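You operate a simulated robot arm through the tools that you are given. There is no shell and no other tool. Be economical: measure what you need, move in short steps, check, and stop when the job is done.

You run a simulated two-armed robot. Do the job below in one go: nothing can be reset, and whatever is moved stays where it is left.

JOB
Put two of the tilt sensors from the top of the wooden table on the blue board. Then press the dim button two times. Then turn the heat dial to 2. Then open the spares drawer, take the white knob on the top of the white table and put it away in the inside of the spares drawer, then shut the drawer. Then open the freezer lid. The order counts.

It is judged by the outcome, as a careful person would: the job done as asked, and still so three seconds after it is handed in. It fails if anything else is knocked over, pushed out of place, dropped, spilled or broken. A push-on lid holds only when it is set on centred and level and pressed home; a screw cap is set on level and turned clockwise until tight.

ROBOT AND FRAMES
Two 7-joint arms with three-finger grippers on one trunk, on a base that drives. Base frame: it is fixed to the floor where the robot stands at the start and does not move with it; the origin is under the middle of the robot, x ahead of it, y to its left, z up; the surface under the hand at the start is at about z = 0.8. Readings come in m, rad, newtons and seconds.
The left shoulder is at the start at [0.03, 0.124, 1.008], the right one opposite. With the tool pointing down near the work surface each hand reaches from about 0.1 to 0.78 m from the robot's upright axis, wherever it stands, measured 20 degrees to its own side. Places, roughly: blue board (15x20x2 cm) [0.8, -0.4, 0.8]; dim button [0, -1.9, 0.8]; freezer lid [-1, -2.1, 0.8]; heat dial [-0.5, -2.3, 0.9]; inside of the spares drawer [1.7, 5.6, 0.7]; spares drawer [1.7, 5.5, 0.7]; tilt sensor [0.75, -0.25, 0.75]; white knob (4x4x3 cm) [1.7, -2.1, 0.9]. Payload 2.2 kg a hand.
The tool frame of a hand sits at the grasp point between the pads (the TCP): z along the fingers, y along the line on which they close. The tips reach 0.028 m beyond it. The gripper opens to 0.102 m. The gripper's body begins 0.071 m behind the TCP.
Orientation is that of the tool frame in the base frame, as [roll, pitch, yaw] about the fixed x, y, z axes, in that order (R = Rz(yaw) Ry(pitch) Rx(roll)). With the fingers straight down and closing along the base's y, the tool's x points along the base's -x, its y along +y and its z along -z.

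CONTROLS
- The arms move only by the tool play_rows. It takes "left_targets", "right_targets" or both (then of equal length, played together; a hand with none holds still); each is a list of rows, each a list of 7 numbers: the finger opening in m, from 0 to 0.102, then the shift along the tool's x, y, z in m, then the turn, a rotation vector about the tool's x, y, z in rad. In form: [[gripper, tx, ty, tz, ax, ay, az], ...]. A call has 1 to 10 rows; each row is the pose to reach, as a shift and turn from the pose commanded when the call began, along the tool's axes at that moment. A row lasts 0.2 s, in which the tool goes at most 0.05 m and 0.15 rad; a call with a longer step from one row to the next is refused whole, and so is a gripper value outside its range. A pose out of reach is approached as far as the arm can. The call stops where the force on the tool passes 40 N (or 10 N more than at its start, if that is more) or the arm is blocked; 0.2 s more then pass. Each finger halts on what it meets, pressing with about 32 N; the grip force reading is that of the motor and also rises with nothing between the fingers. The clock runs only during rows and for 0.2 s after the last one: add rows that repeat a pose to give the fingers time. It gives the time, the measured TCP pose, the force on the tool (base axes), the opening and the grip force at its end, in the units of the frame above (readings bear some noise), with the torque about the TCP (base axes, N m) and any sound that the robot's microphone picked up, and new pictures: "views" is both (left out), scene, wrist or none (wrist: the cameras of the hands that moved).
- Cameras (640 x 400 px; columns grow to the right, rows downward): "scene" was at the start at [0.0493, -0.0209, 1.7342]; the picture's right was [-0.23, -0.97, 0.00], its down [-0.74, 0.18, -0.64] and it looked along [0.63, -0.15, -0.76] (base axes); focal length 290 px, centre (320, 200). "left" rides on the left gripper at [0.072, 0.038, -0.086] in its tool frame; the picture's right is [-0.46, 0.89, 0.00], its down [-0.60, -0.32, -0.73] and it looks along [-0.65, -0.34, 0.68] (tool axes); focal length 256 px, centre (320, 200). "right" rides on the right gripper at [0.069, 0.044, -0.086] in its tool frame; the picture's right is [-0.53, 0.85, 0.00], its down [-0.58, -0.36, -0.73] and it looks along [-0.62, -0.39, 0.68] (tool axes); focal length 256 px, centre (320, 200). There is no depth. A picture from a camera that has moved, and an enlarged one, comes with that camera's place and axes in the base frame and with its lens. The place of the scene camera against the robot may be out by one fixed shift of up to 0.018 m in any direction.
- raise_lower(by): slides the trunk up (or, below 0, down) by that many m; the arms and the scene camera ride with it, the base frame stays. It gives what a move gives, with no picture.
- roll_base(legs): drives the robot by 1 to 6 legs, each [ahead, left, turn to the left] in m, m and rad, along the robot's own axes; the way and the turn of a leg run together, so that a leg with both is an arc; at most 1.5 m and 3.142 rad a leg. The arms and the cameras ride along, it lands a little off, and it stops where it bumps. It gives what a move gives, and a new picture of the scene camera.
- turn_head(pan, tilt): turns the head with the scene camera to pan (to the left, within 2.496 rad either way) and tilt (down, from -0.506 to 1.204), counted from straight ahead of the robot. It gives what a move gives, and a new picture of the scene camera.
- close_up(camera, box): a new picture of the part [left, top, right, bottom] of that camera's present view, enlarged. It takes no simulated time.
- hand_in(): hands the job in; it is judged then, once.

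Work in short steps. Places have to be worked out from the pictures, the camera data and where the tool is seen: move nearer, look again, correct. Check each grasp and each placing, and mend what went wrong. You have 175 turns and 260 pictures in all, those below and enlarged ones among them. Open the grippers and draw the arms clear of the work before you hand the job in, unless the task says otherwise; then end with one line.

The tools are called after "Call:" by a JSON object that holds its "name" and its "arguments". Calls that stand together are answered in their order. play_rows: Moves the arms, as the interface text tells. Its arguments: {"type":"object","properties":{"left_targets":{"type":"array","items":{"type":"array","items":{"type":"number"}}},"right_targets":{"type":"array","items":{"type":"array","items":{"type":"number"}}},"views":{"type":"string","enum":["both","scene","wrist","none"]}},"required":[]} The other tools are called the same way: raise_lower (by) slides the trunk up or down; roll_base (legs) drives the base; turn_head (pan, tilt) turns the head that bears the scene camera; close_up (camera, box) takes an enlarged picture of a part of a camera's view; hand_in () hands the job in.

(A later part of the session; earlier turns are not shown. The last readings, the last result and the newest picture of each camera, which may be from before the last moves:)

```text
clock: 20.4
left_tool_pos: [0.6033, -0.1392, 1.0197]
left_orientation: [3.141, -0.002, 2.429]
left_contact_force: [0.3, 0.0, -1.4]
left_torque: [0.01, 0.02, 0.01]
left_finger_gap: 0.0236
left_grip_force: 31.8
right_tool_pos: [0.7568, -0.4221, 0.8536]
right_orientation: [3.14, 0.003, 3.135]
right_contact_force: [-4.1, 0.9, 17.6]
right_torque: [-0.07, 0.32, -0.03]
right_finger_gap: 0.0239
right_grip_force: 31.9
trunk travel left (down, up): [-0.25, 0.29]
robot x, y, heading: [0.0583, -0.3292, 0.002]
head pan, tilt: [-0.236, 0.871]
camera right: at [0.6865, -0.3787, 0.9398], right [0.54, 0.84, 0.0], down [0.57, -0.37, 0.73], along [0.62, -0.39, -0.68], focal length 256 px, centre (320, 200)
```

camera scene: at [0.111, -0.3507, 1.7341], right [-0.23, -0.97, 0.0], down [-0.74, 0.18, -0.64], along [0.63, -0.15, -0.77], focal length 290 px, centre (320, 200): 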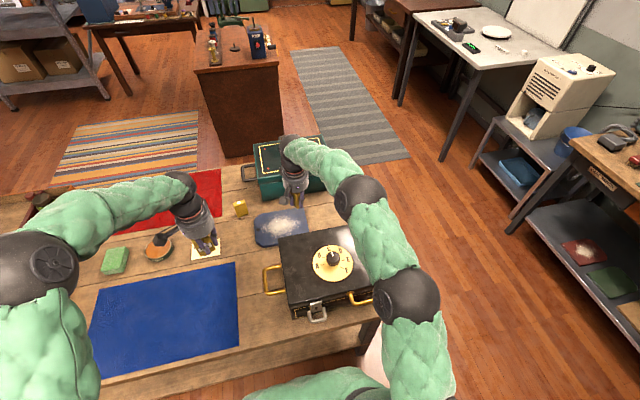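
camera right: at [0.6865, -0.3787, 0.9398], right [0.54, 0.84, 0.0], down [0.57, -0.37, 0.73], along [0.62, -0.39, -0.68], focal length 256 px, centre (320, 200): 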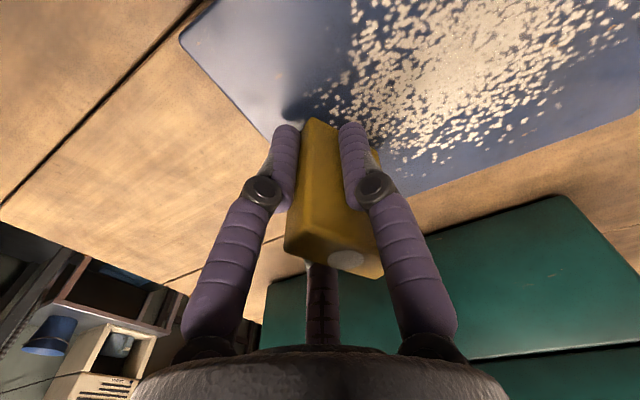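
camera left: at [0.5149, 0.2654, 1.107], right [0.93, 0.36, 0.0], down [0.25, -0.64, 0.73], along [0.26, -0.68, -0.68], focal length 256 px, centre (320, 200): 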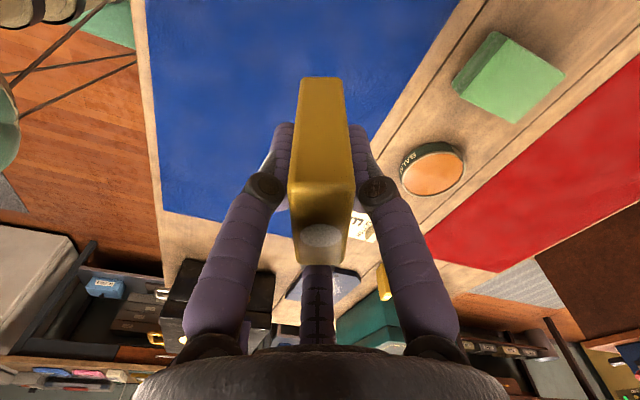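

Contact at z 0.8535. I ease up 2 mm, open and rise straight up.

Call:
{"name": "play_rows", "arguments": {"right_targets": [[0.0, 0, 0, -0.003, 0, 0, 0], [0.03, 0, 0, -0.003, 0, 0, 0], [0.06, 0, 0, -0.003, 0, 0, 0], [0.06, 0, 0, -0.003, 0, 0, 0], [0.06, 0, 0, -0.04, 0, 0, 0], [0.06, 0, 0, -0.08, 0, 0, 0], [0.06, 0, 0, -0.12, 0, 0, 0], [0.06, 0, 0, -0.16, 0, 0, 0]]}}

```text
clock: 22.1
left_tool_pos: [0.6032, -0.1389, 1.0191]
left_orientation: [3.141, -0.001, 2.429]
left_contact_force: [0.4, -0.3, -0.9]
left_torque: [0.01, -0.02, 0.01]
left_finger_gap: 0.0237
left_grip_force: 32.4
right_tool_pos: [0.7563, -0.4223, 1.0104]
right_orientation: [3.139, -0.001, 3.135]
right_contact_force: [-1.3, 0.4, 0.0]
right_torque: [0.0, 0.01, 0.0]
right_finger_gap: 0.06
right_grip_force: 0.1
trunk travel left (down, up): [-0.25, 0.29]
robot x, y, heading: [0.0606, -0.3281, 0.0]
head pan, tilt: [-0.236, 0.871]
camera scene: at [0.1097, -0.3505, 1.7342], right [-0.23, -0.97, 0.0], down [-0.74, 0.18, -0.64], along [0.63, -0.15, -0.76], focal length 290 px, centre (320, 200)
camera right: at [0.6859, -0.3793, 1.0966], right [0.54, 0.84, 0.0], down [0.58, -0.37, 0.73], along [0.61, -0.39, -0.68], focal length 256 px, centre (320, 200)
```

scene: 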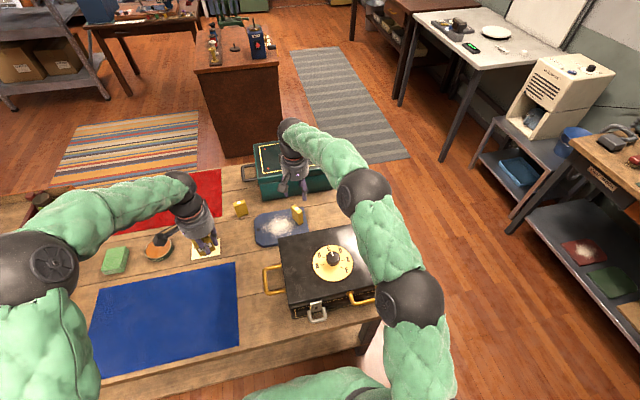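
right: 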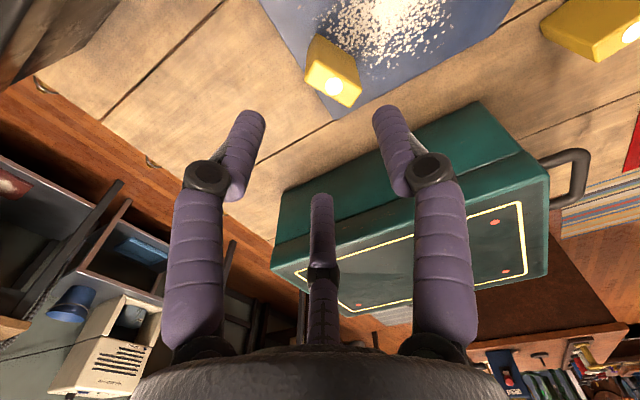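

B stands on the board. I draw the right hand back and up while turning the left hand square, with A's long side along x.

Call:
{"name": "play_rows", "arguments": {"right_targets": [[0.06, 0.0, 0, -0.04, 0, 0, 0], [0.06, 0.03, 0, -0.08, 0, 0, 0], [0.06, 0.07, -0.01, -0.1, 0, 0, 0], [0.06, 0.11, -0.02, -0.12, 0, 0, 0], [0.06, 0.155, -0.04, -0.12, 0, 0, 0], [0.06, 0.2, -0.06, -0.12, 0, 0, 0], [0.06, 0.24, -0.08, -0.12, 0, 0, 0], [0.06, 0.28, -0.1, -0.12, 0, 0, 0]], "left_targets": [[0.0, 0, 0, 0, 0, 0, -0.1], [0.0, 0, 0, 0, 0, 0, -0.2], [0.0, 0, 0, 0, 0, 0, -0.3], [0.0, 0, 0, 0, 0, 0, -0.4], [0.0, 0, 0, 0, 0, 0, -0.5], [0.0, 0, 0, 0, 0, 0, -0.6], [0.0, 0, 0, 0, 0, 0, -0.7], [0.0, 0, 0, 0, 0, 0, -0.71]], "views": "scene"}}

```text
clock: 23.9
left_tool_pos: [0.6031, -0.1379, 1.0198]
left_orientation: [3.142, 0.0, 3.141]
left_contact_force: [-0.8, 0.7, -0.5]
left_torque: [0.02, -0.01, 0.01]
left_finger_gap: 0.0234
left_grip_force: 31.8
right_tool_pos: [0.4736, -0.5219, 1.1301]
right_orientation: [3.14, 0.0, 3.137]
right_contact_force: [0.2, -0.2, 0.6]
right_torque: [0.04, -0.03, 0.0]
right_finger_gap: 0.0602
right_grip_force: 0.1
trunk travel left (down, up): [-0.25, 0.29]
robot x, y, heading: [0.0592, -0.3286, 0.007]
head pan, tilt: [-0.236, 0.871]
camera scene: at [0.108, -0.3512, 1.7342], right [-0.23, -0.97, 0.0], down [-0.74, 0.18, -0.65], along [0.63, -0.15, -0.76], focal length 290 px, centre (320, 200)
```

scene: 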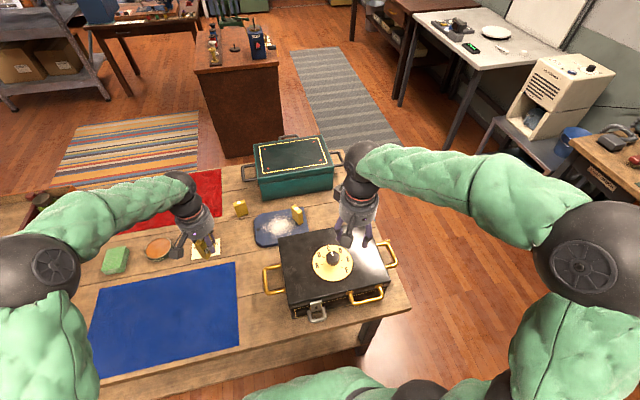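

The path is clear. I move A over the board's left end at (0.757,-0.272).

Call:
{"name": "play_rows", "arguments": {"left_targets": [[0.0, -0.03, -0.027, 0, 0, 0, 0], [0.0, -0.06, -0.054, 0, 0, 0, 0], [0.0, -0.09, -0.08, 0, 0, 0, 0], [0.0, -0.12, -0.107, 0.0, 0, 0, 0], [0.0, -0.154, -0.134, 0.02, 0, 0, 0], [0.0, -0.154, -0.134, 0.06, 0, 0, 0], [0.0, -0.154, -0.134, 0.1, 0, 0, 0]]}}

```text
clock: 25.6
left_tool_pos: [0.759, -0.274, 0.9193]
left_orientation: [-3.141, -0.002, 3.14]
left_contact_force: [0.5, -0.3, -1.0]
left_torque: [0.0, 0.03, 0.01]
left_finger_gap: 0.0238
left_grip_force: 31.9
right_tool_pos: [0.4766, -0.5218, 1.1295]
right_orientation: [3.14, -0.002, 3.137]
right_contact_force: [0.0, 0.4, -0.1]
right_torque: [-0.02, 0.01, 0.01]
right_finger_gap: 0.0601
right_grip_force: 0.0
trunk travel left (down, up): [-0.25, 0.29]
robot x, y, heading: [0.0624, -0.3293, 0.003]
head pan, tilt: [-0.236, 0.871]
camera scene: at [0.1118, -0.3513, 1.7341], right [-0.23, -0.97, 0.0], down [-0.74, 0.18, -0.64], along [0.63, -0.15, -0.77], focal length 290 px, centre (320, 200)
camera left: at [0.6885, -0.2351, 1.0051], right [0.47, 0.88, 0.0], down [0.6, -0.32, 0.73], along [0.65, -0.34, -0.68], focal length 256 px, centre (320, 200)
```

scene: 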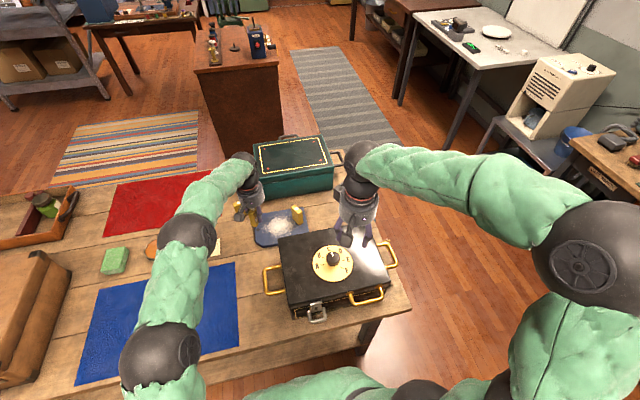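
left: 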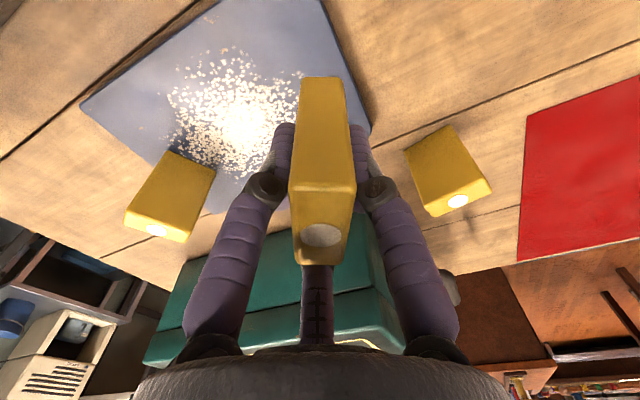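

The board's left edge is at y≈-0.249 and A spans -0.262 to -0.286, so it sits inside. I lower near contact.

Call:
{"name": "play_rows", "arguments": {"left_targets": [[0.0, 0, -0.002, 0.03, 0, 0, 0], [0.0, 0, -0.002, 0.052, 0, 0, 0], [0.0, 0, -0.002, 0.06, 0, 0, 0], [0.0, 0, -0.002, 0.063, 0, 0, 0]], "views": "none"}}

Call:
{"name": "play_rows", "arguments": {"left_targets": [[0.0, 0, 0, 0.0025, 0, 0, 0]], "views": "none"}}

Call:
{"name": "play_rows", "arguments": {"left_targets": [[0.0, 0, 0, 0.002, 0, 0, 0]], "views": "wrist"}}

```text
clock: 26.6
left_tool_pos: [0.7577, -0.2738, 0.8565]
left_orientation: [3.14, -0.001, 3.139]
left_contact_force: [0.8, 0.2, -1.8]
left_torque: [-0.02, 0.03, -0.02]
left_finger_gap: 0.0236
left_grip_force: 32.3
right_tool_pos: [0.4747, -0.5197, 1.1306]
right_orientation: [3.139, -0.001, 3.137]
right_contact_force: [-0.5, -0.2, -0.3]
right_torque: [0.01, 0.02, 0.0]
right_finger_gap: 0.0599
right_grip_force: 0.0
trunk travel left (down, up): [-0.25, 0.29]
robot x, y, heading: [0.0625, -0.3306, 0.006]
head pan, tilt: [-0.236, 0.871]
```

```text
clock: 26.9
left_tool_pos: [0.7583, -0.2749, 0.8552]
left_orientation: [3.141, 0.002, 3.141]
left_contact_force: [-0.6, -1.1, 3.3]
left_torque: [-0.04, -0.02, 0.0]
left_finger_gap: 0.0236
left_grip_force: 32.4
right_tool_pos: [0.4749, -0.5215, 1.131]
right_orientation: [3.141, -0.001, 3.136]
right_contact_force: [0.0, -0.2, 0.8]
right_torque: [-0.01, 0.03, 0.02]
right_finger_gap: 0.0601
right_grip_force: 0.0
trunk travel left (down, up): [-0.25, 0.29]
robot x, y, heading: [0.0579, -0.3277, 0.007]
head pan, tilt: [-0.236, 0.871]
```

```text
clock: 27.4
left_tool_pos: [0.7585, -0.2741, 0.8533]
left_orientation: [3.141, 0.005, 3.141]
left_contact_force: [-2.4, 0.2, 12.7]
left_torque: [-0.1, 0.0, 0.01]
left_finger_gap: 0.0237
left_grip_force: 32.1
right_tool_pos: [0.4742, -0.5209, 1.1307]
right_orientation: [3.139, -0.001, 3.136]
right_contact_force: [0.7, -0.3, 0.2]
right_torque: [0.01, -0.01, -0.02]
right_finger_gap: 0.0601
right_grip_force: 0.0
trunk travel left (down, up): [-0.25, 0.29]
robot x, y, heading: [0.0586, -0.3291, 0.004]
head pan, tilt: [-0.236, 0.871]
camera left: at [0.6872, -0.2366, 0.9411], right [0.47, 0.88, 0.0], down [0.6, -0.32, 0.73], along [0.65, -0.34, -0.68], focal length 256 px, centre (320, 200)
```

left: 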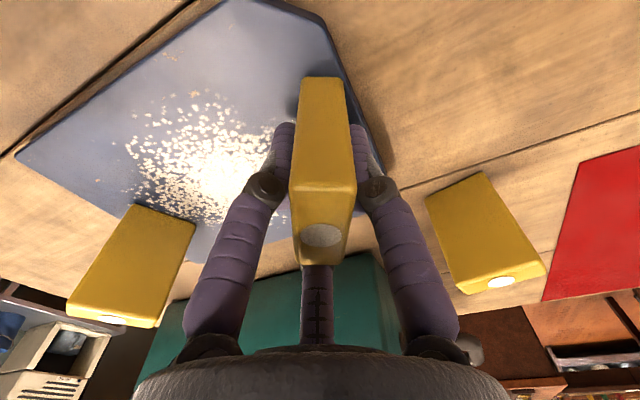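

Contact at 12.7 N. I ease off, open, rise and draw the left hand back.

Call:
{"name": "play_rows", "arguments": {"left_targets": [[0.0, 0, 0, -0.002, 0, 0, 0], [0.03, 0, 0, -0.002, 0, 0, 0], [0.06, 0, 0, -0.002, 0, 0, 0], [0.06, 0, 0, -0.002, 0, 0, 0], [0.06, 0, 0, -0.04, 0, 0, 0], [0.06, 0, 0, -0.08, 0, 0, 0], [0.06, 0, 0, -0.12, 0, 0, 0], [0.06, 0, 0, -0.165, 0, 0, 0], [0.06, 0.02, 0.02, -0.21, 0, 0, 0], [0.06, 0.06, 0.04, -0.23, 0, 0, 0]], "views": "none"}}

Call:
{"name": "play_rows", "arguments": {"left_targets": [[0.06, 0.04, 0.02, 0, 0, 0, 0], [0.06, 0.08, 0.04, 0, 0, 0, 0], [0.06, 0.12, 0.06, 0, 0, 0, 0], [0.06, 0.16, 0.08, 0, 0, 0, 0], [0.06, 0.2, 0.1, 0, 0, 0, 0]], "views": "scene"}}

Call:
{"name": "close_up", "arguments": {"camera": "scene", "box": [200, 160, 360, 260]}}

```text
refused: row 9 steps farther than a row can; nothing moved
```

```text
clock: 28.6
left_tool_pos: [0.5574, -0.1748, 0.851]
left_orientation: [-3.141, -0.001, 3.138]
left_contact_force: [-0.2, -0.1, 0.7]
left_torque: [-0.03, -0.04, -0.01]
left_finger_gap: 0.06
left_grip_force: 0.1
right_tool_pos: [0.474, -0.5207, 1.1319]
right_orientation: [-3.141, -0.001, 3.136]
right_contact_force: [0.0, 0.1, 0.1]
right_torque: [0.01, -0.02, -0.02]
right_finger_gap: 0.0599
right_grip_force: 0.1
trunk travel left (down, up): [-0.25, 0.29]
robot x, y, heading: [0.0609, -0.3278, 0.003]
head pan, tilt: [-0.236, 0.871]
camera scene: at [0.1086, -0.35, 1.7342], right [-0.23, -0.97, 0.0], down [-0.74, 0.18, -0.65], along [0.63, -0.15, -0.76], focal length 290 px, centre (320, 200)
```

scene: 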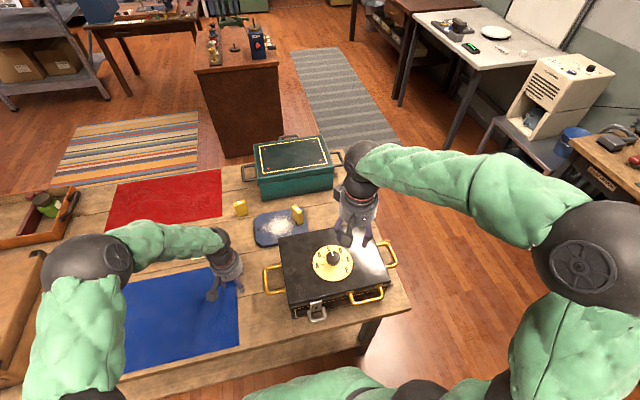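

```text
4.00 times, centred on (280, 210) of scene
camera zoom: at [0.1086, -0.35, 1.7342], right [-0.23, -0.97, 0.0], down [-0.74, 0.18, -0.65], along [0.63, -0.15, -0.76], focal length 1161 px, centre (480, 160)
```

zoom: 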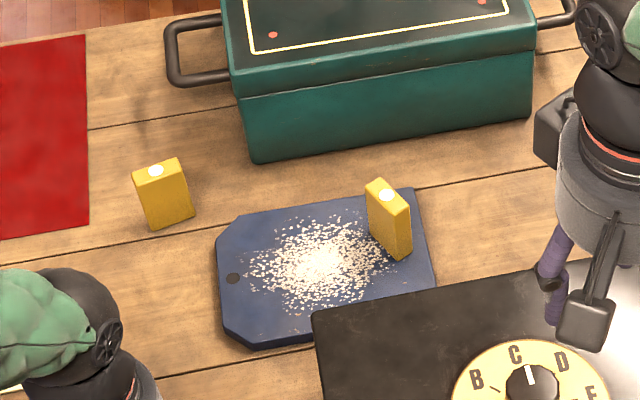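

My first call was refused and the second dragged the hand back while it opened. I need to find out where A went, so I look with the left wrist and near that hand.

Call:
{"name": "close_up", "arguments": {"camera": "left", "box": [0, 0, 640, 400]}}

Call:
{"name": "close_up", "arguments": {"camera": "scene", "box": [160, 210, 320, 310]}}

```text
1.00 times, centred on (320, 200) of left (not enlarged: the box is as wide or as high as the picture)
camera zoom: at [0.4873, -0.1361, 0.9388], right [0.47, 0.88, 0.0], down [0.6, -0.32, 0.73], along [0.65, -0.34, -0.68], focal length 256 px, centre (320, 200)
```

zoom: 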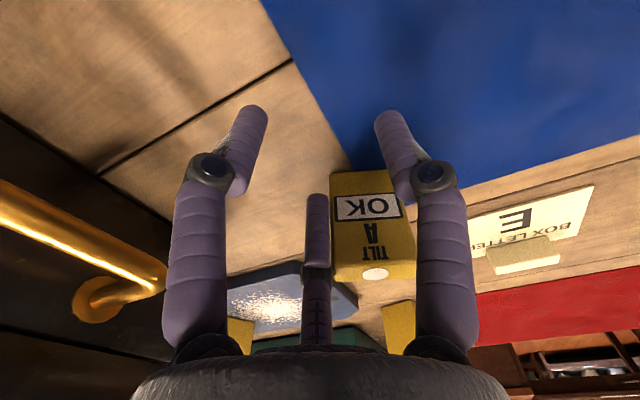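

```text
4.00 times, centred on (240, 260) of scene
camera zoom: at [0.1086, -0.35, 1.7342], right [-0.23, -0.97, 0.0], down [-0.74, 0.18, -0.65], along [0.63, -0.15, -0.76], focal length 1161 px, centre (640, -40)
```

zoom: 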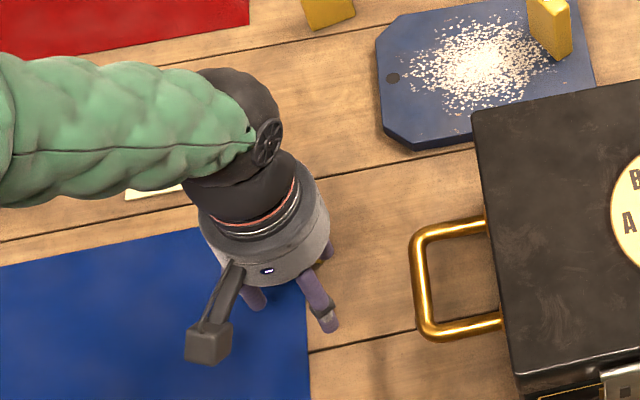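

A still stands upright ("OK") on the table at about (0.62,-0.17), turned about -17°, and the board did not move. I raise the left hand and turn it to close across A's thin side.

Call:
{"name": "play_rows", "arguments": {"left_targets": [[0.102, 0, 0, -0.03, 0, 0, 0], [0.102, 0, 0, -0.07, 0, 0, -0.13], [0.102, 0, 0, -0.11, 0, 0, -0.26], [0.102, 0, 0, -0.13, 0, 0, -0.4], [0.102, -0.01, 0, -0.13, 0, 0, -0.54], [0.102, -0.02, 0, -0.13, 0, 0, -0.68], [0.102, -0.03, 0, -0.13, 0, 0, -0.82], [0.102, -0.04, 0, -0.13, 0, 0, -0.96], [0.102, -0.05, 0, -0.13, 0, 0, -1.1], [0.102, -0.06, 0.004, -0.13, 0, 0, -1.24]]}}

```text
clock: 30.8
left_tool_pos: [0.6181, -0.1713, 0.9828]
left_orientation: [3.141, 0.002, -1.903]
left_contact_force: [-0.8, 0.3, -0.4]
left_torque: [0.04, 0.01, 0.02]
left_finger_gap: 0.1023
left_grip_force: 0.1
right_tool_pos: [0.4763, -0.5208, 1.1306]
right_orientation: [3.14, -0.002, 3.136]
right_contact_force: [-0.3, 0.1, 1.4]
right_torque: [-0.02, 0.0, 0.03]
right_finger_gap: 0.06
right_grip_force: 0.1
trunk travel left (down, up): [-0.25, 0.29]
robot x, y, heading: [0.0622, -0.329, -0.0]
head pan, tilt: [-0.236, 0.871]
camera scene: at [0.1104, -0.3505, 1.7342], right [-0.23, -0.97, 0.0], down [-0.74, 0.18, -0.64], along [0.63, -0.15, -0.76], focal length 290 px, centre (320, 200)
camera left: at [0.5601, -0.2261, 1.0684], right [-0.69, 0.73, 0.0], down [0.5, 0.47, 0.73], along [0.53, 0.5, -0.68], focal length 256 px, centre (320, 200)
```

scene: 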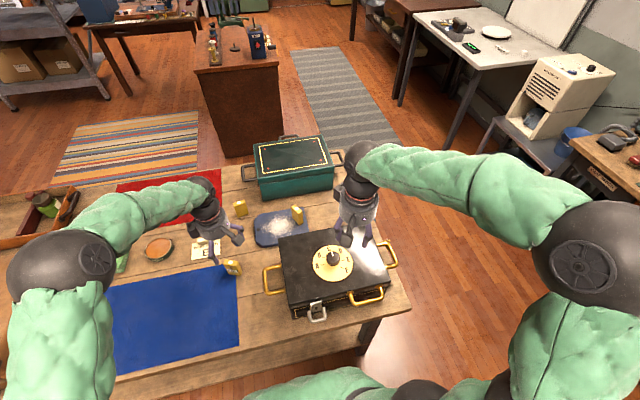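
left: 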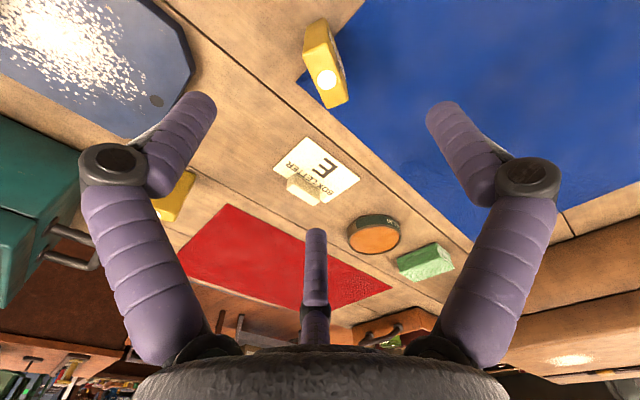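

A's top is at about (0.612,-0.170). I enlarge it to get its yaw.

Call:
{"name": "close_up", "arguments": {"camera": "left", "box": [260, 0, 400, 120]}}

```text
3.33 times, centred on (330, 60) of left
camera zoom: at [0.5601, -0.2261, 1.0684], right [-0.69, 0.73, 0.0], down [0.5, 0.47, 0.73], along [0.53, 0.5, -0.68], focal length 853 px, centre (287, 667)
```

zoom: 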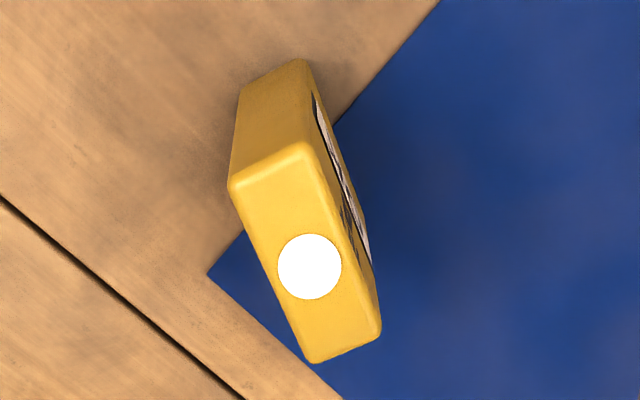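

A's yaw is about -21°, nearly matching the hand. I centre, descend and close.

Call:
{"name": "play_rows", "arguments": {"left_targets": [[0.102, 0.001, 0.006, 0.03, 0, 0, 0.04], [0.102, 0.001, 0.006, 0.07, 0, 0, 0.04], [0.102, 0.001, 0.006, 0.11, 0, 0, 0.04], [0.102, 0.001, 0.006, 0.135, 0, 0, 0.04], [0.102, 0.001, 0.006, 0.145, 0, 0, 0.04], [0.07, 0.001, 0.006, 0.145, 0, 0, 0.04], [0.035, 0.001, 0.006, 0.145, 0, 0, 0.04], [0.0, 0.001, 0.006, 0.145, 0, 0, 0.04], [0.0, 0.001, 0.006, 0.145, 0, 0, 0.04], [0.0, 0.001, 0.006, 0.145, 0, 0, 0.04]], "views": "wrist"}}

```text
clock: 33.0
left_tool_pos: [0.6123, -0.1697, 0.8375]
left_orientation: [3.141, 0.001, -1.944]
left_contact_force: [-0.7, 0.3, -0.2]
left_torque: [0.02, 0.02, 0.01]
left_finger_gap: 0.0296
left_grip_force: 32.2
right_tool_pos: [0.4758, -0.5202, 1.1308]
right_orientation: [3.14, 0.0, 3.136]
right_contact_force: [0.5, 0.3, -0.7]
right_torque: [-0.04, -0.03, 0.01]
right_finger_gap: 0.0597
right_grip_force: 0.0
trunk travel left (down, up): [-0.25, 0.29]
robot x, y, heading: [0.061, -0.3279, 0.009]
head pan, tilt: [-0.236, 0.871]
camera left: at [0.5519, -0.223, 0.9231], right [-0.66, 0.76, 0.0], down [0.52, 0.45, 0.73], along [0.55, 0.48, -0.68], focal length 256 px, centre (320, 200)
```

left: 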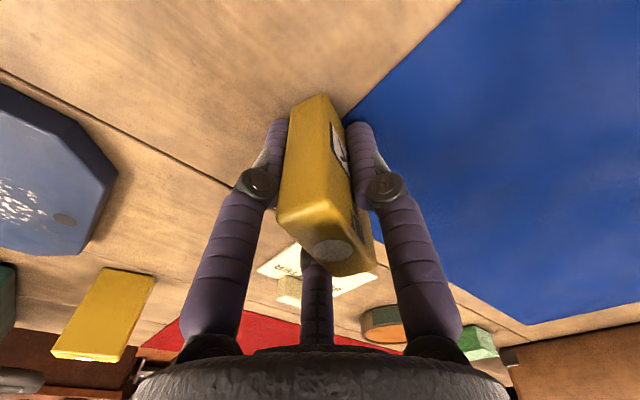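

The gap reads 0.030 rather than 0.024, so the grip is slightly skewed. I enlarge the view before lifting.

Call:
{"name": "close_up", "arguments": {"camera": "left", "box": [240, 80, 420, 290]}}

```text
1.90 times, centred on (330, 185) of left
camera zoom: at [0.5519, -0.223, 0.9231], right [-0.66, 0.76, 0.0], down [0.52, 0.45, 0.73], along [0.55, 0.48, -0.68], focal length 488 px, centre (301, 229)
```

zoom: 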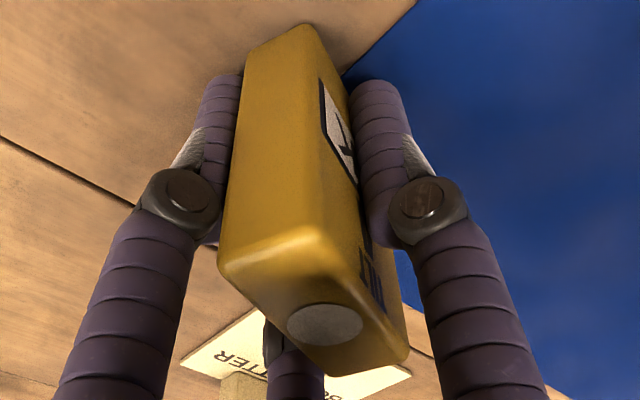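

The geometry looks square and upright and the grip force is real. I lift a little and check that it holds level.

Call:
{"name": "play_rows", "arguments": {"left_targets": [[0.0, 0, 0, -0.02, 0, 0, 0], [0.0, 0, 0, -0.05, 0, 0, 0], [0.0, 0, 0, -0.09, 0, 0, 0], [0.0, 0, 0, -0.13, 0, 0, 0]], "views": "both"}}

Call:
{"name": "close_up", "arguments": {"camera": "left", "box": [240, 80, 420, 290]}}

Call:
{"name": "close_up", "arguments": {"camera": "scene", "box": [180, 190, 300, 280]}}

```text
clock: 34.0
left_tool_pos: [0.6104, -0.1699, 0.9666]
left_orientation: [3.14, 0.0, -1.945]
left_contact_force: [-0.2, 0.7, -1.1]
left_torque: [-0.03, -0.02, 0.02]
left_finger_gap: 0.0295
left_grip_force: 31.5
right_tool_pos: [0.4743, -0.5205, 1.1311]
right_orientation: [3.139, 0.0, 3.137]
right_contact_force: [-1.2, 0.6, -0.6]
right_torque: [-0.01, 0.01, 0.02]
right_finger_gap: 0.0599
right_grip_force: 0.0
trunk travel left (down, up): [-0.25, 0.29]
robot x, y, heading: [0.0612, -0.3256, 0.004]
head pan, tilt: [-0.236, 0.871]
camera scene: at [0.1095, -0.3508, 1.7342], right [-0.23, -0.97, 0.0], down [-0.74, 0.18, -0.64], along [0.63, -0.15, -0.76], focal length 290 px, centre (320, 200)
camera left: at [0.5503, -0.2229, 1.0537], right [-0.65, 0.76, 0.0], down [0.52, 0.45, 0.73], along [0.55, 0.48, -0.68], focal length 256 px, centre (320, 200)
```

scene: 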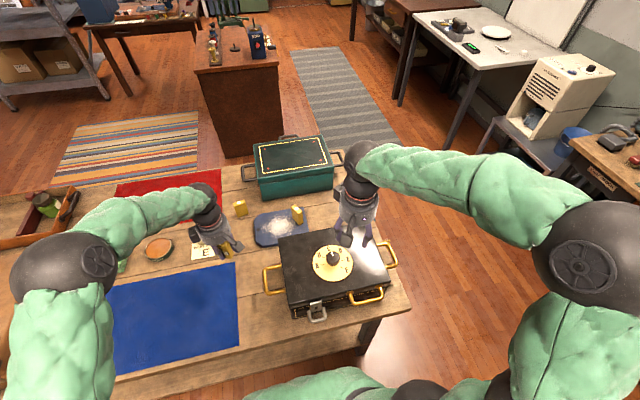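
left: 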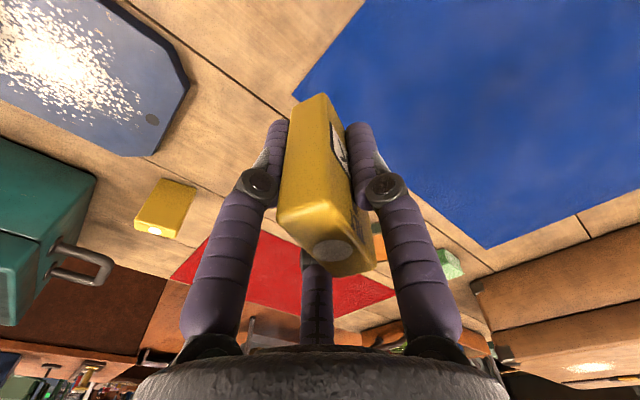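

```text
1.90 times, centred on (330, 185) of left
camera zoom: at [0.5503, -0.2229, 1.0537], right [-0.65, 0.76, 0.0], down [0.52, 0.45, 0.73], along [0.55, 0.48, -0.68], focal length 488 px, centre (301, 229)
```

zoom: 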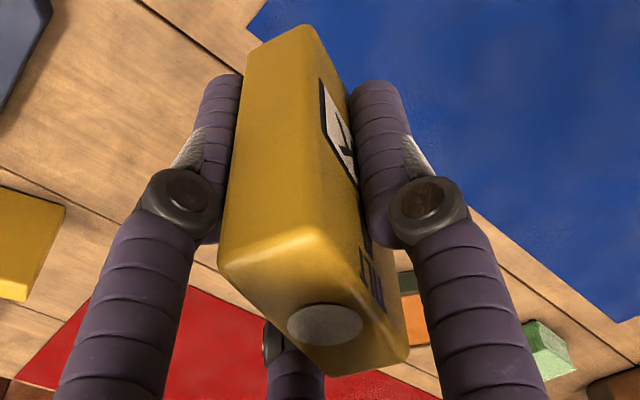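

```text
4.44 times, centred on (240, 235) of scene
camera zoom: at [0.1095, -0.3508, 1.7342], right [-0.23, -0.97, 0.0], down [-0.74, 0.18, -0.64], along [0.63, -0.15, -0.76], focal length 1290 px, centre (676, 44)
```

zoom: 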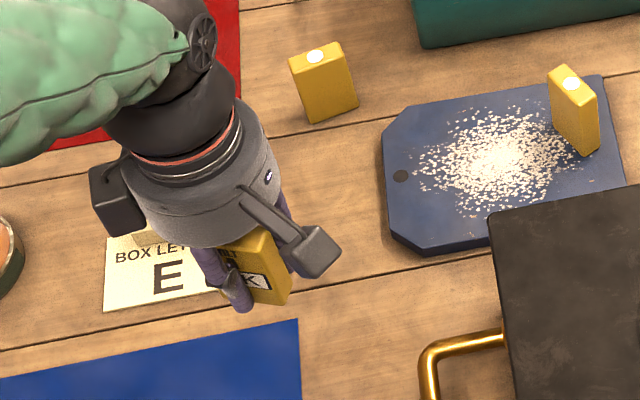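

A is held firmly. I carry it over the board's left end again, turning it so its long side lies along x.

Call:
{"name": "play_rows", "arguments": {"left_targets": [[0.0, 0, 0, -0.03, 0, 0, 0.13], [0.0, 0.005, -0.02, -0.04, 0, 0, 0.26], [0.0, 0.01, -0.045, -0.04, 0, 0, 0.39], [0.0, 0.016, -0.07, -0.04, 0, 0, 0.52], [0.0, 0.022, -0.095, -0.04, 0, 0, 0.65], [0.0, 0.028, -0.12, -0.04, 0, 0, 0.78], [0.0, 0.034, -0.145, -0.04, 0, 0, 0.91], [0.0, 0.039, -0.16, -0.04, 0, 0, 1.04], [0.0, 0.043, -0.175, -0.02, 0, 0, 1.17], [0.0, 0.043, -0.175, 0.02, 0, 0, 1.197]], "views": "both"}}

```text
clock: 36.1
left_tool_pos: [0.7598, -0.2735, 0.9467]
left_orientation: [-3.141, 0.0, -3.139]
left_contact_force: [0.7, -0.1, -0.5]
left_torque: [-0.03, 0.02, 0.04]
left_finger_gap: 0.0296
left_grip_force: 32.2
right_tool_pos: [0.4766, -0.52, 1.13]
right_orientation: [3.141, -0.003, 3.137]
right_contact_force: [0.3, 0.0, -0.4]
right_torque: [-0.03, -0.01, 0.0]
right_finger_gap: 0.06
right_grip_force: 0.1
trunk travel left (down, up): [-0.25, 0.29]
robot x, y, heading: [0.0623, -0.3311, 0.002]
head pan, tilt: [-0.236, 0.871]
camera scene: at [0.1107, -0.3502, 1.7342], right [-0.23, -0.97, 0.0], down [-0.74, 0.18, -0.64], along [0.63, -0.15, -0.76], focal length 290 px, centre (320, 200)
camera left: at [0.69, -0.2344, 1.0334], right [0.47, 0.89, 0.0], down [0.6, -0.32, 0.73], along [0.65, -0.34, -0.68], focal length 256 px, centre (320, 200)
```

scene: 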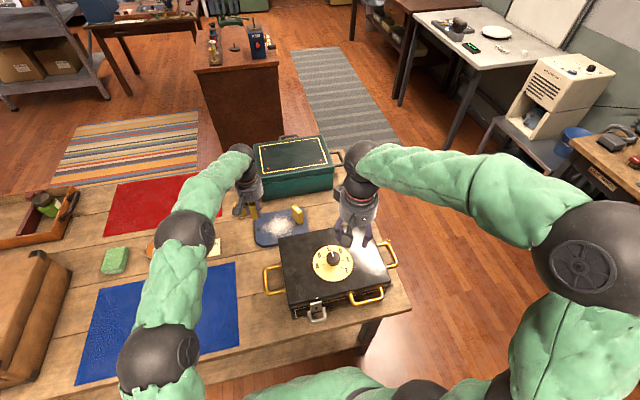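
left: 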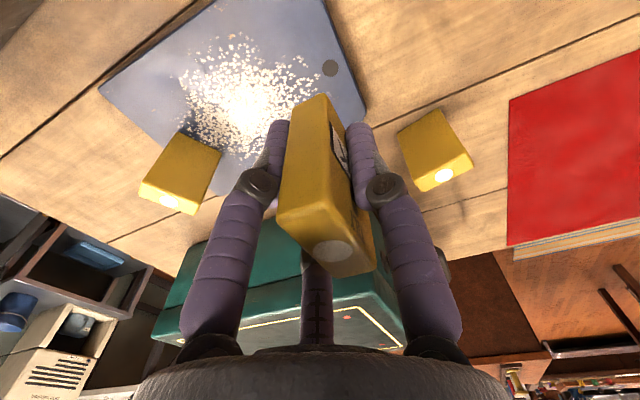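

A hangs over the left end of the board, so I lower to just above contact.

Call:
{"name": "play_rows", "arguments": {"left_targets": [[0.0, 0, -0.002, 0.04, 0, 0, 0], [0.0, 0, -0.002, 0.07, 0, 0, 0], [0.0, 0, -0.002, 0.085, 0, 0, 0], [0.0, 0, -0.002, 0.089, 0, 0, 0]], "views": "none"}}

Call:
{"name": "play_rows", "arguments": {"left_targets": [[0.0, 0, 0, 0.003, 0, 0, 0]], "views": "wrist"}}

```text
clock: 37.1
left_tool_pos: [0.7599, -0.2753, 0.8571]
left_orientation: [3.141, -0.001, 3.141]
left_contact_force: [-1.6, 0.6, -0.7]
left_torque: [-0.01, 0.03, 0.01]
left_finger_gap: 0.0293
left_grip_force: 31.9
right_tool_pos: [0.476, -0.521, 1.1306]
right_orientation: [3.139, 0.002, 3.137]
right_contact_force: [-0.3, -0.5, -0.3]
right_torque: [0.01, 0.02, 0.01]
right_finger_gap: 0.06
right_grip_force: 0.0
trunk travel left (down, up): [-0.25, 0.29]
robot x, y, heading: [0.0645, -0.3301, 0.006]
head pan, tilt: [-0.236, 0.871]
```

```text
clock: 37.5
left_tool_pos: [0.7595, -0.2751, 0.8552]
left_orientation: [-3.141, 0.001, -3.14]
left_contact_force: [-0.4, 0.0, -0.5]
left_torque: [0.0, -0.05, 0.0]
left_finger_gap: 0.0296
left_grip_force: 32.1
right_tool_pos: [0.4754, -0.5207, 1.131]
right_orientation: [3.141, -0.002, 3.136]
right_contact_force: [-1.0, -0.2, 0.3]
right_torque: [-0.01, 0.0, 0.01]
right_finger_gap: 0.0599
right_grip_force: 0.0
trunk travel left (down, up): [-0.25, 0.29]
robot x, y, heading: [0.061, -0.3301, -0.001]
head pan, tilt: [-0.236, 0.871]
camera left: at [0.6892, -0.2371, 0.9413], right [0.46, 0.89, 0.0], down [0.6, -0.32, 0.73], along [0.65, -0.34, -0.68], focal length 256 px, centre (320, 200)
```

left: 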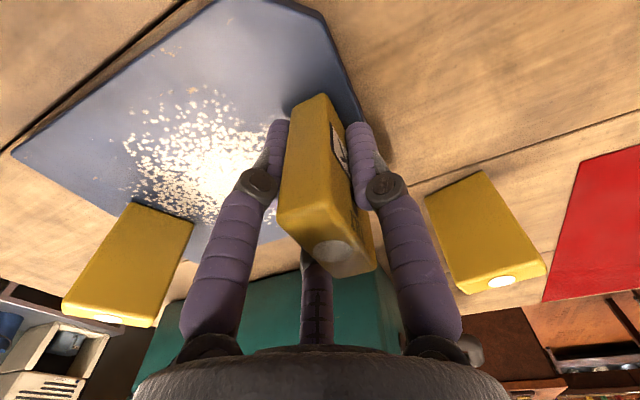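

No contact yet, so one more small step down.

Call:
{"name": "play_rows", "arguments": {"left_targets": [[0.0, 0, 0, 0.002, 0, 0, 0]], "views": "none"}}

Call:
{"name": "play_rows", "arguments": {"left_targets": [[0.0, 0, 0, 0.0015, 0, 0, 0]], "views": "none"}}

```text
clock: 38.0
left_tool_pos: [0.7603, -0.2743, 0.8524]
left_orientation: [-3.141, 0.0, -3.139]
left_contact_force: [0.4, -0.6, -1.4]
left_torque: [-0.02, -0.01, 0.04]
left_finger_gap: 0.0295
left_grip_force: 31.4
right_tool_pos: [0.476, -0.521, 1.1312]
right_orientation: [3.139, -0.002, 3.135]
right_contact_force: [-0.3, 0.3, -0.2]
right_torque: [-0.02, 0.0, -0.01]
right_finger_gap: 0.0599
right_grip_force: 0.0
trunk travel left (down, up): [-0.25, 0.29]
robot x, y, heading: [0.0611, -0.3303, 0.004]
head pan, tilt: [-0.236, 0.871]
```

```text
clock: 38.4
left_tool_pos: [0.759, -0.2759, 0.852]
left_orientation: [-3.141, 0.001, -3.141]
left_contact_force: [-1.1, -0.6, 3.9]
left_torque: [0.03, 0.17, 0.02]
left_finger_gap: 0.0295
left_grip_force: 32.3
right_tool_pos: [0.476, -0.5199, 1.1311]
right_orientation: [3.14, -0.001, 3.136]
right_contact_force: [-0.1, 0.4, -0.1]
right_torque: [-0.01, -0.02, -0.02]
right_finger_gap: 0.0601
right_grip_force: 0.2
trunk travel left (down, up): [-0.25, 0.29]
robot x, y, heading: [0.0599, -0.3305, 0.002]
head pan, tilt: [-0.236, 0.871]
```

Contact felt. I open the gripper only, holding position, and look.

Call:
{"name": "play_rows", "arguments": {"left_targets": [[0.03, 0, 0, 0, 0, 0, 0], [0.05, 0, 0, 0, 0, 0, 0], [0.07, 0, 0, 0, 0, 0, 0], [0.07, 0, 0, 0, 0, 0, 0]], "views": "wrist"}}

```text
clock: 39.4
left_tool_pos: [0.7582, -0.2753, 0.851]
left_orientation: [-3.141, 0.0, -3.14]
left_contact_force: [-0.5, 0.1, -0.4]
left_torque: [0.0, -0.02, -0.02]
left_finger_gap: 0.0699
left_grip_force: 0.1
right_tool_pos: [0.4756, -0.5208, 1.1316]
right_orientation: [3.14, 0.0, 3.137]
right_contact_force: [0.6, 0.3, -0.3]
right_torque: [0.0, -0.04, 0.03]
right_finger_gap: 0.0599
right_grip_force: 0.1
trunk travel left (down, up): [-0.25, 0.29]
robot x, y, heading: [0.0576, -0.3296, 0.005]
head pan, tilt: [-0.236, 0.871]
camera left: at [0.6889, -0.2372, 0.938], right [0.46, 0.89, 0.0], down [0.6, -0.32, 0.73], along [0.65, -0.34, -0.68], focal length 256 px, centre (320, 200)
```

left: 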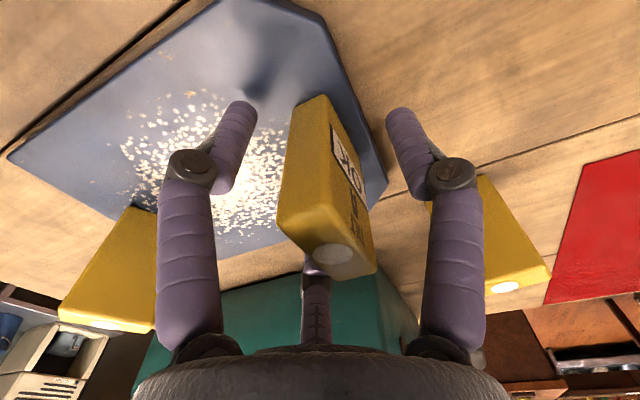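

A stands on the board, free of the fingers. I rise straight up within the step limit.

Call:
{"name": "play_rows", "arguments": {"left_targets": [[0.07, 0, 0, -0.02, 0, 0, 0], [0.07, 0, 0, -0.05, 0, 0, 0], [0.07, 0, 0, -0.09, 0, 0, 0], [0.07, 0, 0, -0.13, 0, 0, 0], [0.07, 0, 0, -0.17, 0, 0, 0], [0.07, 0, 0, -0.2, 0, 0, 0]], "views": "both"}}

```text
clock: 40.8
left_tool_pos: [0.7593, -0.2745, 1.0516]
left_orientation: [3.14, -0.001, -3.141]
left_contact_force: [0.4, -0.2, -0.2]
left_torque: [0.03, 0.0, -0.03]
left_finger_gap: 0.0699
left_grip_force: 0.0
right_tool_pos: [0.4745, -0.5213, 1.1318]
right_orientation: [3.138, 0.001, 3.137]
right_contact_force: [-0.2, 0.5, -0.1]
right_torque: [0.02, -0.02, -0.02]
right_finger_gap: 0.0596
right_grip_force: 0.0
trunk travel left (down, up): [-0.25, 0.29]
robot x, y, heading: [0.0613, -0.3335, 0.001]
head pan, tilt: [-0.236, 0.871]
camera scene: at [0.1098, -0.3508, 1.7342], right [-0.23, -0.97, 0.0], down [-0.74, 0.18, -0.64], along [0.63, -0.15, -0.76], focal length 290 px, centre (320, 200)
camera left: at [0.6888, -0.2372, 1.1376], right [0.46, 0.89, 0.0], down [0.6, -0.32, 0.73], along [0.65, -0.34, -0.68], focal length 256 px, centre (320, 200)
```

scene: 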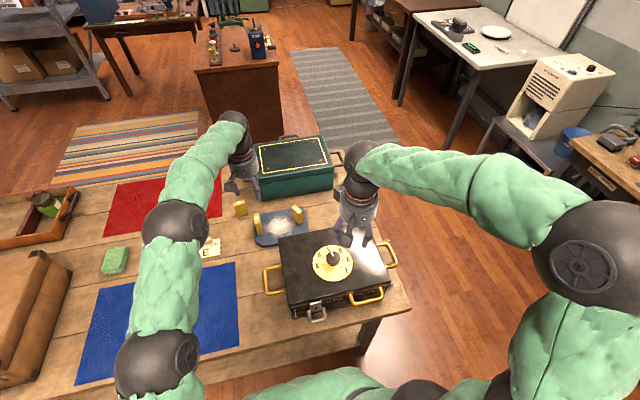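
left: 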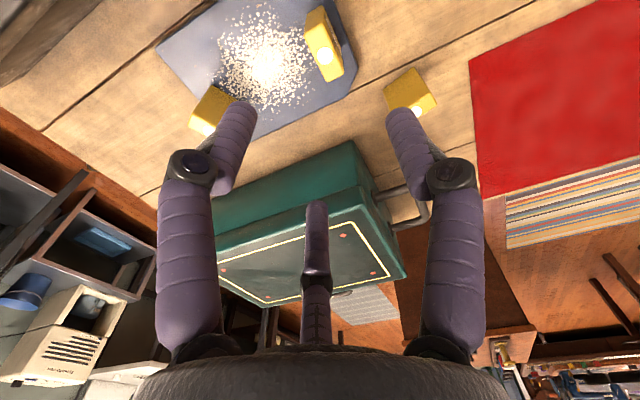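

Both sensors stand on the board. I draw the left hand back to a travelling pose.

Call:
{"name": "play_rows", "arguments": {"left_targets": [[0.07, 0.0, 0.02, -0.035, 0, 0, 0], [0.07, 0.03, 0.04, -0.06, 0, 0, 0], [0.07, 0.07, 0.06, -0.08, 0, 0, 0], [0.07, 0.11, 0.08, -0.08, 0, 0, 0], [0.07, 0.15, 0.1, -0.08, 0, 0, 0], [0.07, 0.19, 0.12, -0.08, 0, 0, 0], [0.07, 0.23, 0.14, -0.08, 0, 0, 0], [0.07, 0.27, 0.16, -0.08, 0, 0, 0], [0.07, 0.31, 0.17, -0.08, 0, 0, 0], [0.07, 0.35, 0.17, -0.08, 0, 0, 0]], "views": "scene"}}

Call:
{"name": "close_up", "arguments": {"camera": "scene", "box": [220, 170, 340, 260]}}

```text
clock: 43.0
left_tool_pos: [0.408, -0.105, 1.1311]
left_orientation: [3.141, 0.0, -3.141]
left_contact_force: [-0.4, 0.6, 0.5]
left_torque: [0.0, -0.06, 0.02]
left_finger_gap: 0.0699
left_grip_force: 0.1
right_tool_pos: [0.4748, -0.5214, 1.1319]
right_orientation: [3.139, 0.0, 3.136]
right_contact_force: [0.2, 0.2, -0.2]
right_torque: [0.04, -0.03, 0.02]
right_finger_gap: 0.06
right_grip_force: 0.0
trunk travel left (down, up): [-0.25, 0.29]
robot x, y, heading: [0.0629, -0.3302, -0.001]
head pan, tilt: [-0.236, 0.871]
camera scene: at [0.1082, -0.3506, 1.7342], right [-0.23, -0.97, 0.0], down [-0.74, 0.18, -0.65], along [0.63, -0.15, -0.76], focal length 290 px, centre (320, 200)
```

scene: 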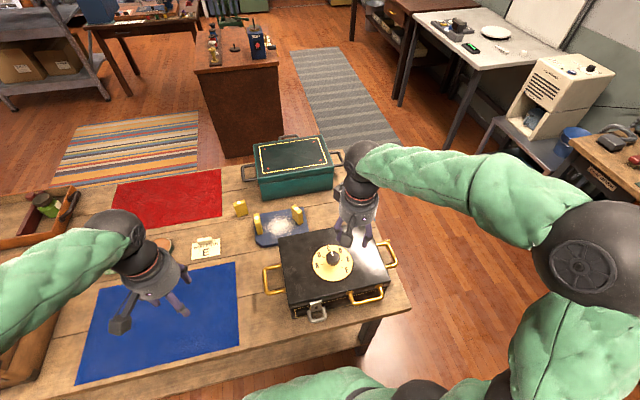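

```text
4.44 times, centred on (280, 215) of scene
camera zoom: at [0.1082, -0.3506, 1.7342], right [-0.23, -0.97, 0.0], down [-0.74, 0.18, -0.65], along [0.63, -0.15, -0.76], focal length 1290 px, centre (498, 133)
```

zoom: 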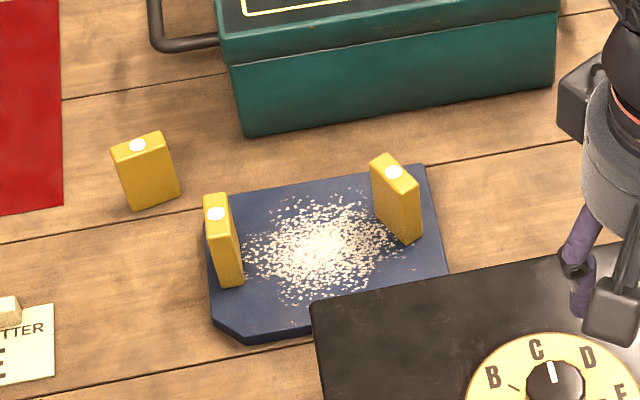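

First part done. Now I back off 0.2 m and turn the head right toward the dim button.

Call:
{"name": "roll_base", "arguments": {"legs": [[-0.2, 0, 0]]}}

Call:
{"name": "turn_head", "arguments": {"pan": -1.5, "tilt": 0.55}}

```text
clock: 44.5
left_tool_pos: [0.2099, -0.1059, 1.1306]
left_orientation: [3.142, 0.0, -3.14]
left_contact_force: [0.3, -0.4, 0.3]
left_torque: [-0.01, -0.01, -0.01]
left_finger_gap: 0.0699
left_grip_force: 0.1
right_tool_pos: [0.2754, -0.5211, 1.1316]
right_orientation: [3.139, -0.001, 3.137]
right_contact_force: [0.1, -0.1, 0.5]
right_torque: [-0.01, 0.01, -0.02]
right_finger_gap: 0.0603
right_grip_force: 0.0
trunk travel left (down, up): [-0.25, 0.29]
robot x, y, heading: [-0.1405, -0.3289, 0.004]
head pan, tilt: [-0.236, 0.871]
camera scene: at [-0.0904, -0.3515, 1.7342], right [-0.23, -0.97, 0.0], down [-0.74, 0.17, -0.65], along [0.63, -0.15, -0.76], focal length 290 px, centre (320, 200)
```

scene: 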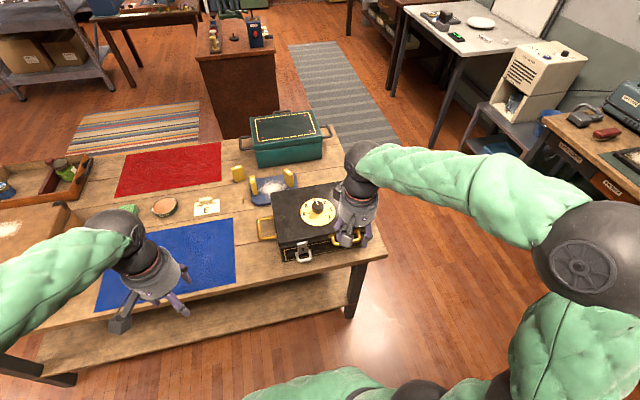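

```text
clock: 46.0
left_tool_pos: [0.2113, -0.1064, 1.1297]
left_orientation: [-3.141, 0.0, -3.139]
left_contact_force: [-0.3, 0.0, -0.2]
left_torque: [0.02, 0.02, 0.02]
left_finger_gap: 0.0701
left_grip_force: 0.1
right_tool_pos: [0.2776, -0.52, 1.1308]
right_orientation: [3.139, -0.002, 3.139]
right_contact_force: [0.1, 0.7, 0.0]
right_torque: [-0.01, 0.01, -0.01]
right_finger_gap: 0.0601
right_grip_force: 0.1
trunk travel left (down, up): [-0.25, 0.29]
robot x, y, heading: [-0.1398, -0.3304, 0.004]
head pan, tilt: [-1.499, 0.55]
camera scene: at [-0.1569, -0.4234, 1.7612], right [-1.0, -0.08, 0.0], down [-0.04, 0.52, -0.85], along [0.07, -0.85, -0.52], focal length 290 px, centre (320, 200)
```

scene: 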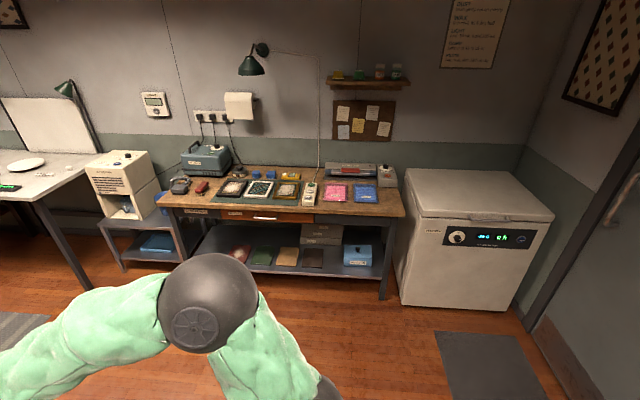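

I see the bench, the freezer and several devices. I enlarge to find the dim button and heat dial.

Call:
{"name": "close_up", "arguments": {"camera": "scene", "box": [250, 150, 410, 250]}}

Call:
{"name": "close_up", "arguments": {"camera": "scene", "box": [80, 130, 260, 250]}}

Call:
{"name": "close_up", "arguments": {"camera": "scene", "box": [390, 160, 560, 320]}}

```text
4.00 times, centred on (330, 200) of scene
camera zoom: at [-0.1569, -0.4234, 1.7612], right [-1.0, -0.08, 0.0], down [-0.04, 0.52, -0.85], along [0.07, -0.85, -0.52], focal length 1161 px, centre (280, 200)
```

zoom: 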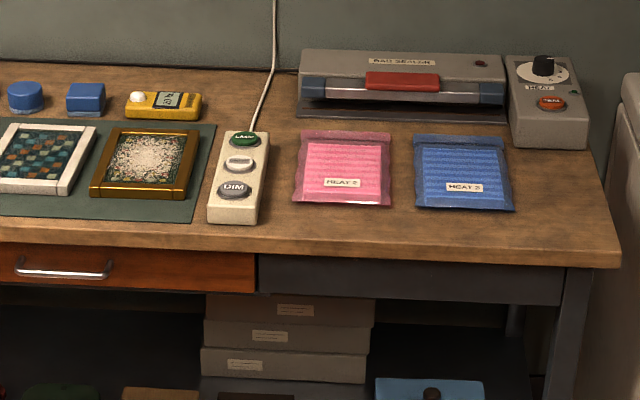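

```text
3.33 times, centred on (170, 190) of scene
camera zoom: at [-0.1569, -0.4234, 1.7612], right [-1.0, -0.08, 0.0], down [-0.04, 0.52, -0.85], along [0.07, -0.85, -0.52], focal length 967 px, centre (820, 233)
```

zoom: 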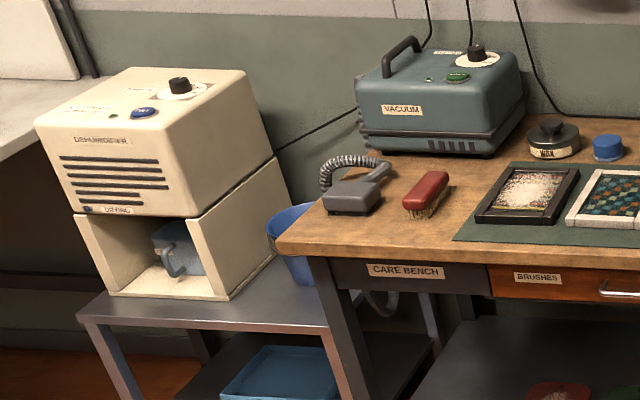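

```text
2.50 times, centred on (475, 240) of scene
camera zoom: at [-0.1569, -0.4234, 1.7612], right [-1.0, -0.08, 0.0], down [-0.04, 0.52, -0.85], along [0.07, -0.85, -0.52], focal length 726 px, centre (-68, 100)
```

zoom: 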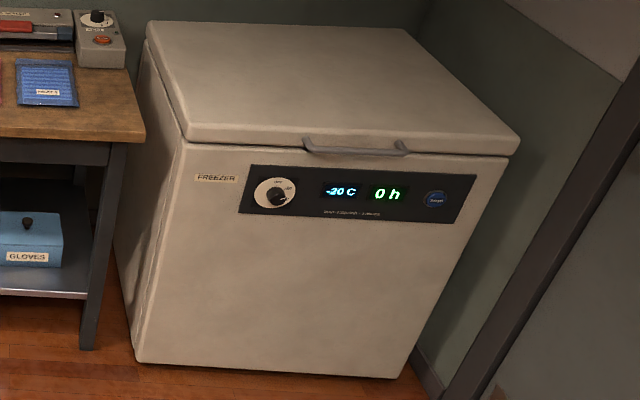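

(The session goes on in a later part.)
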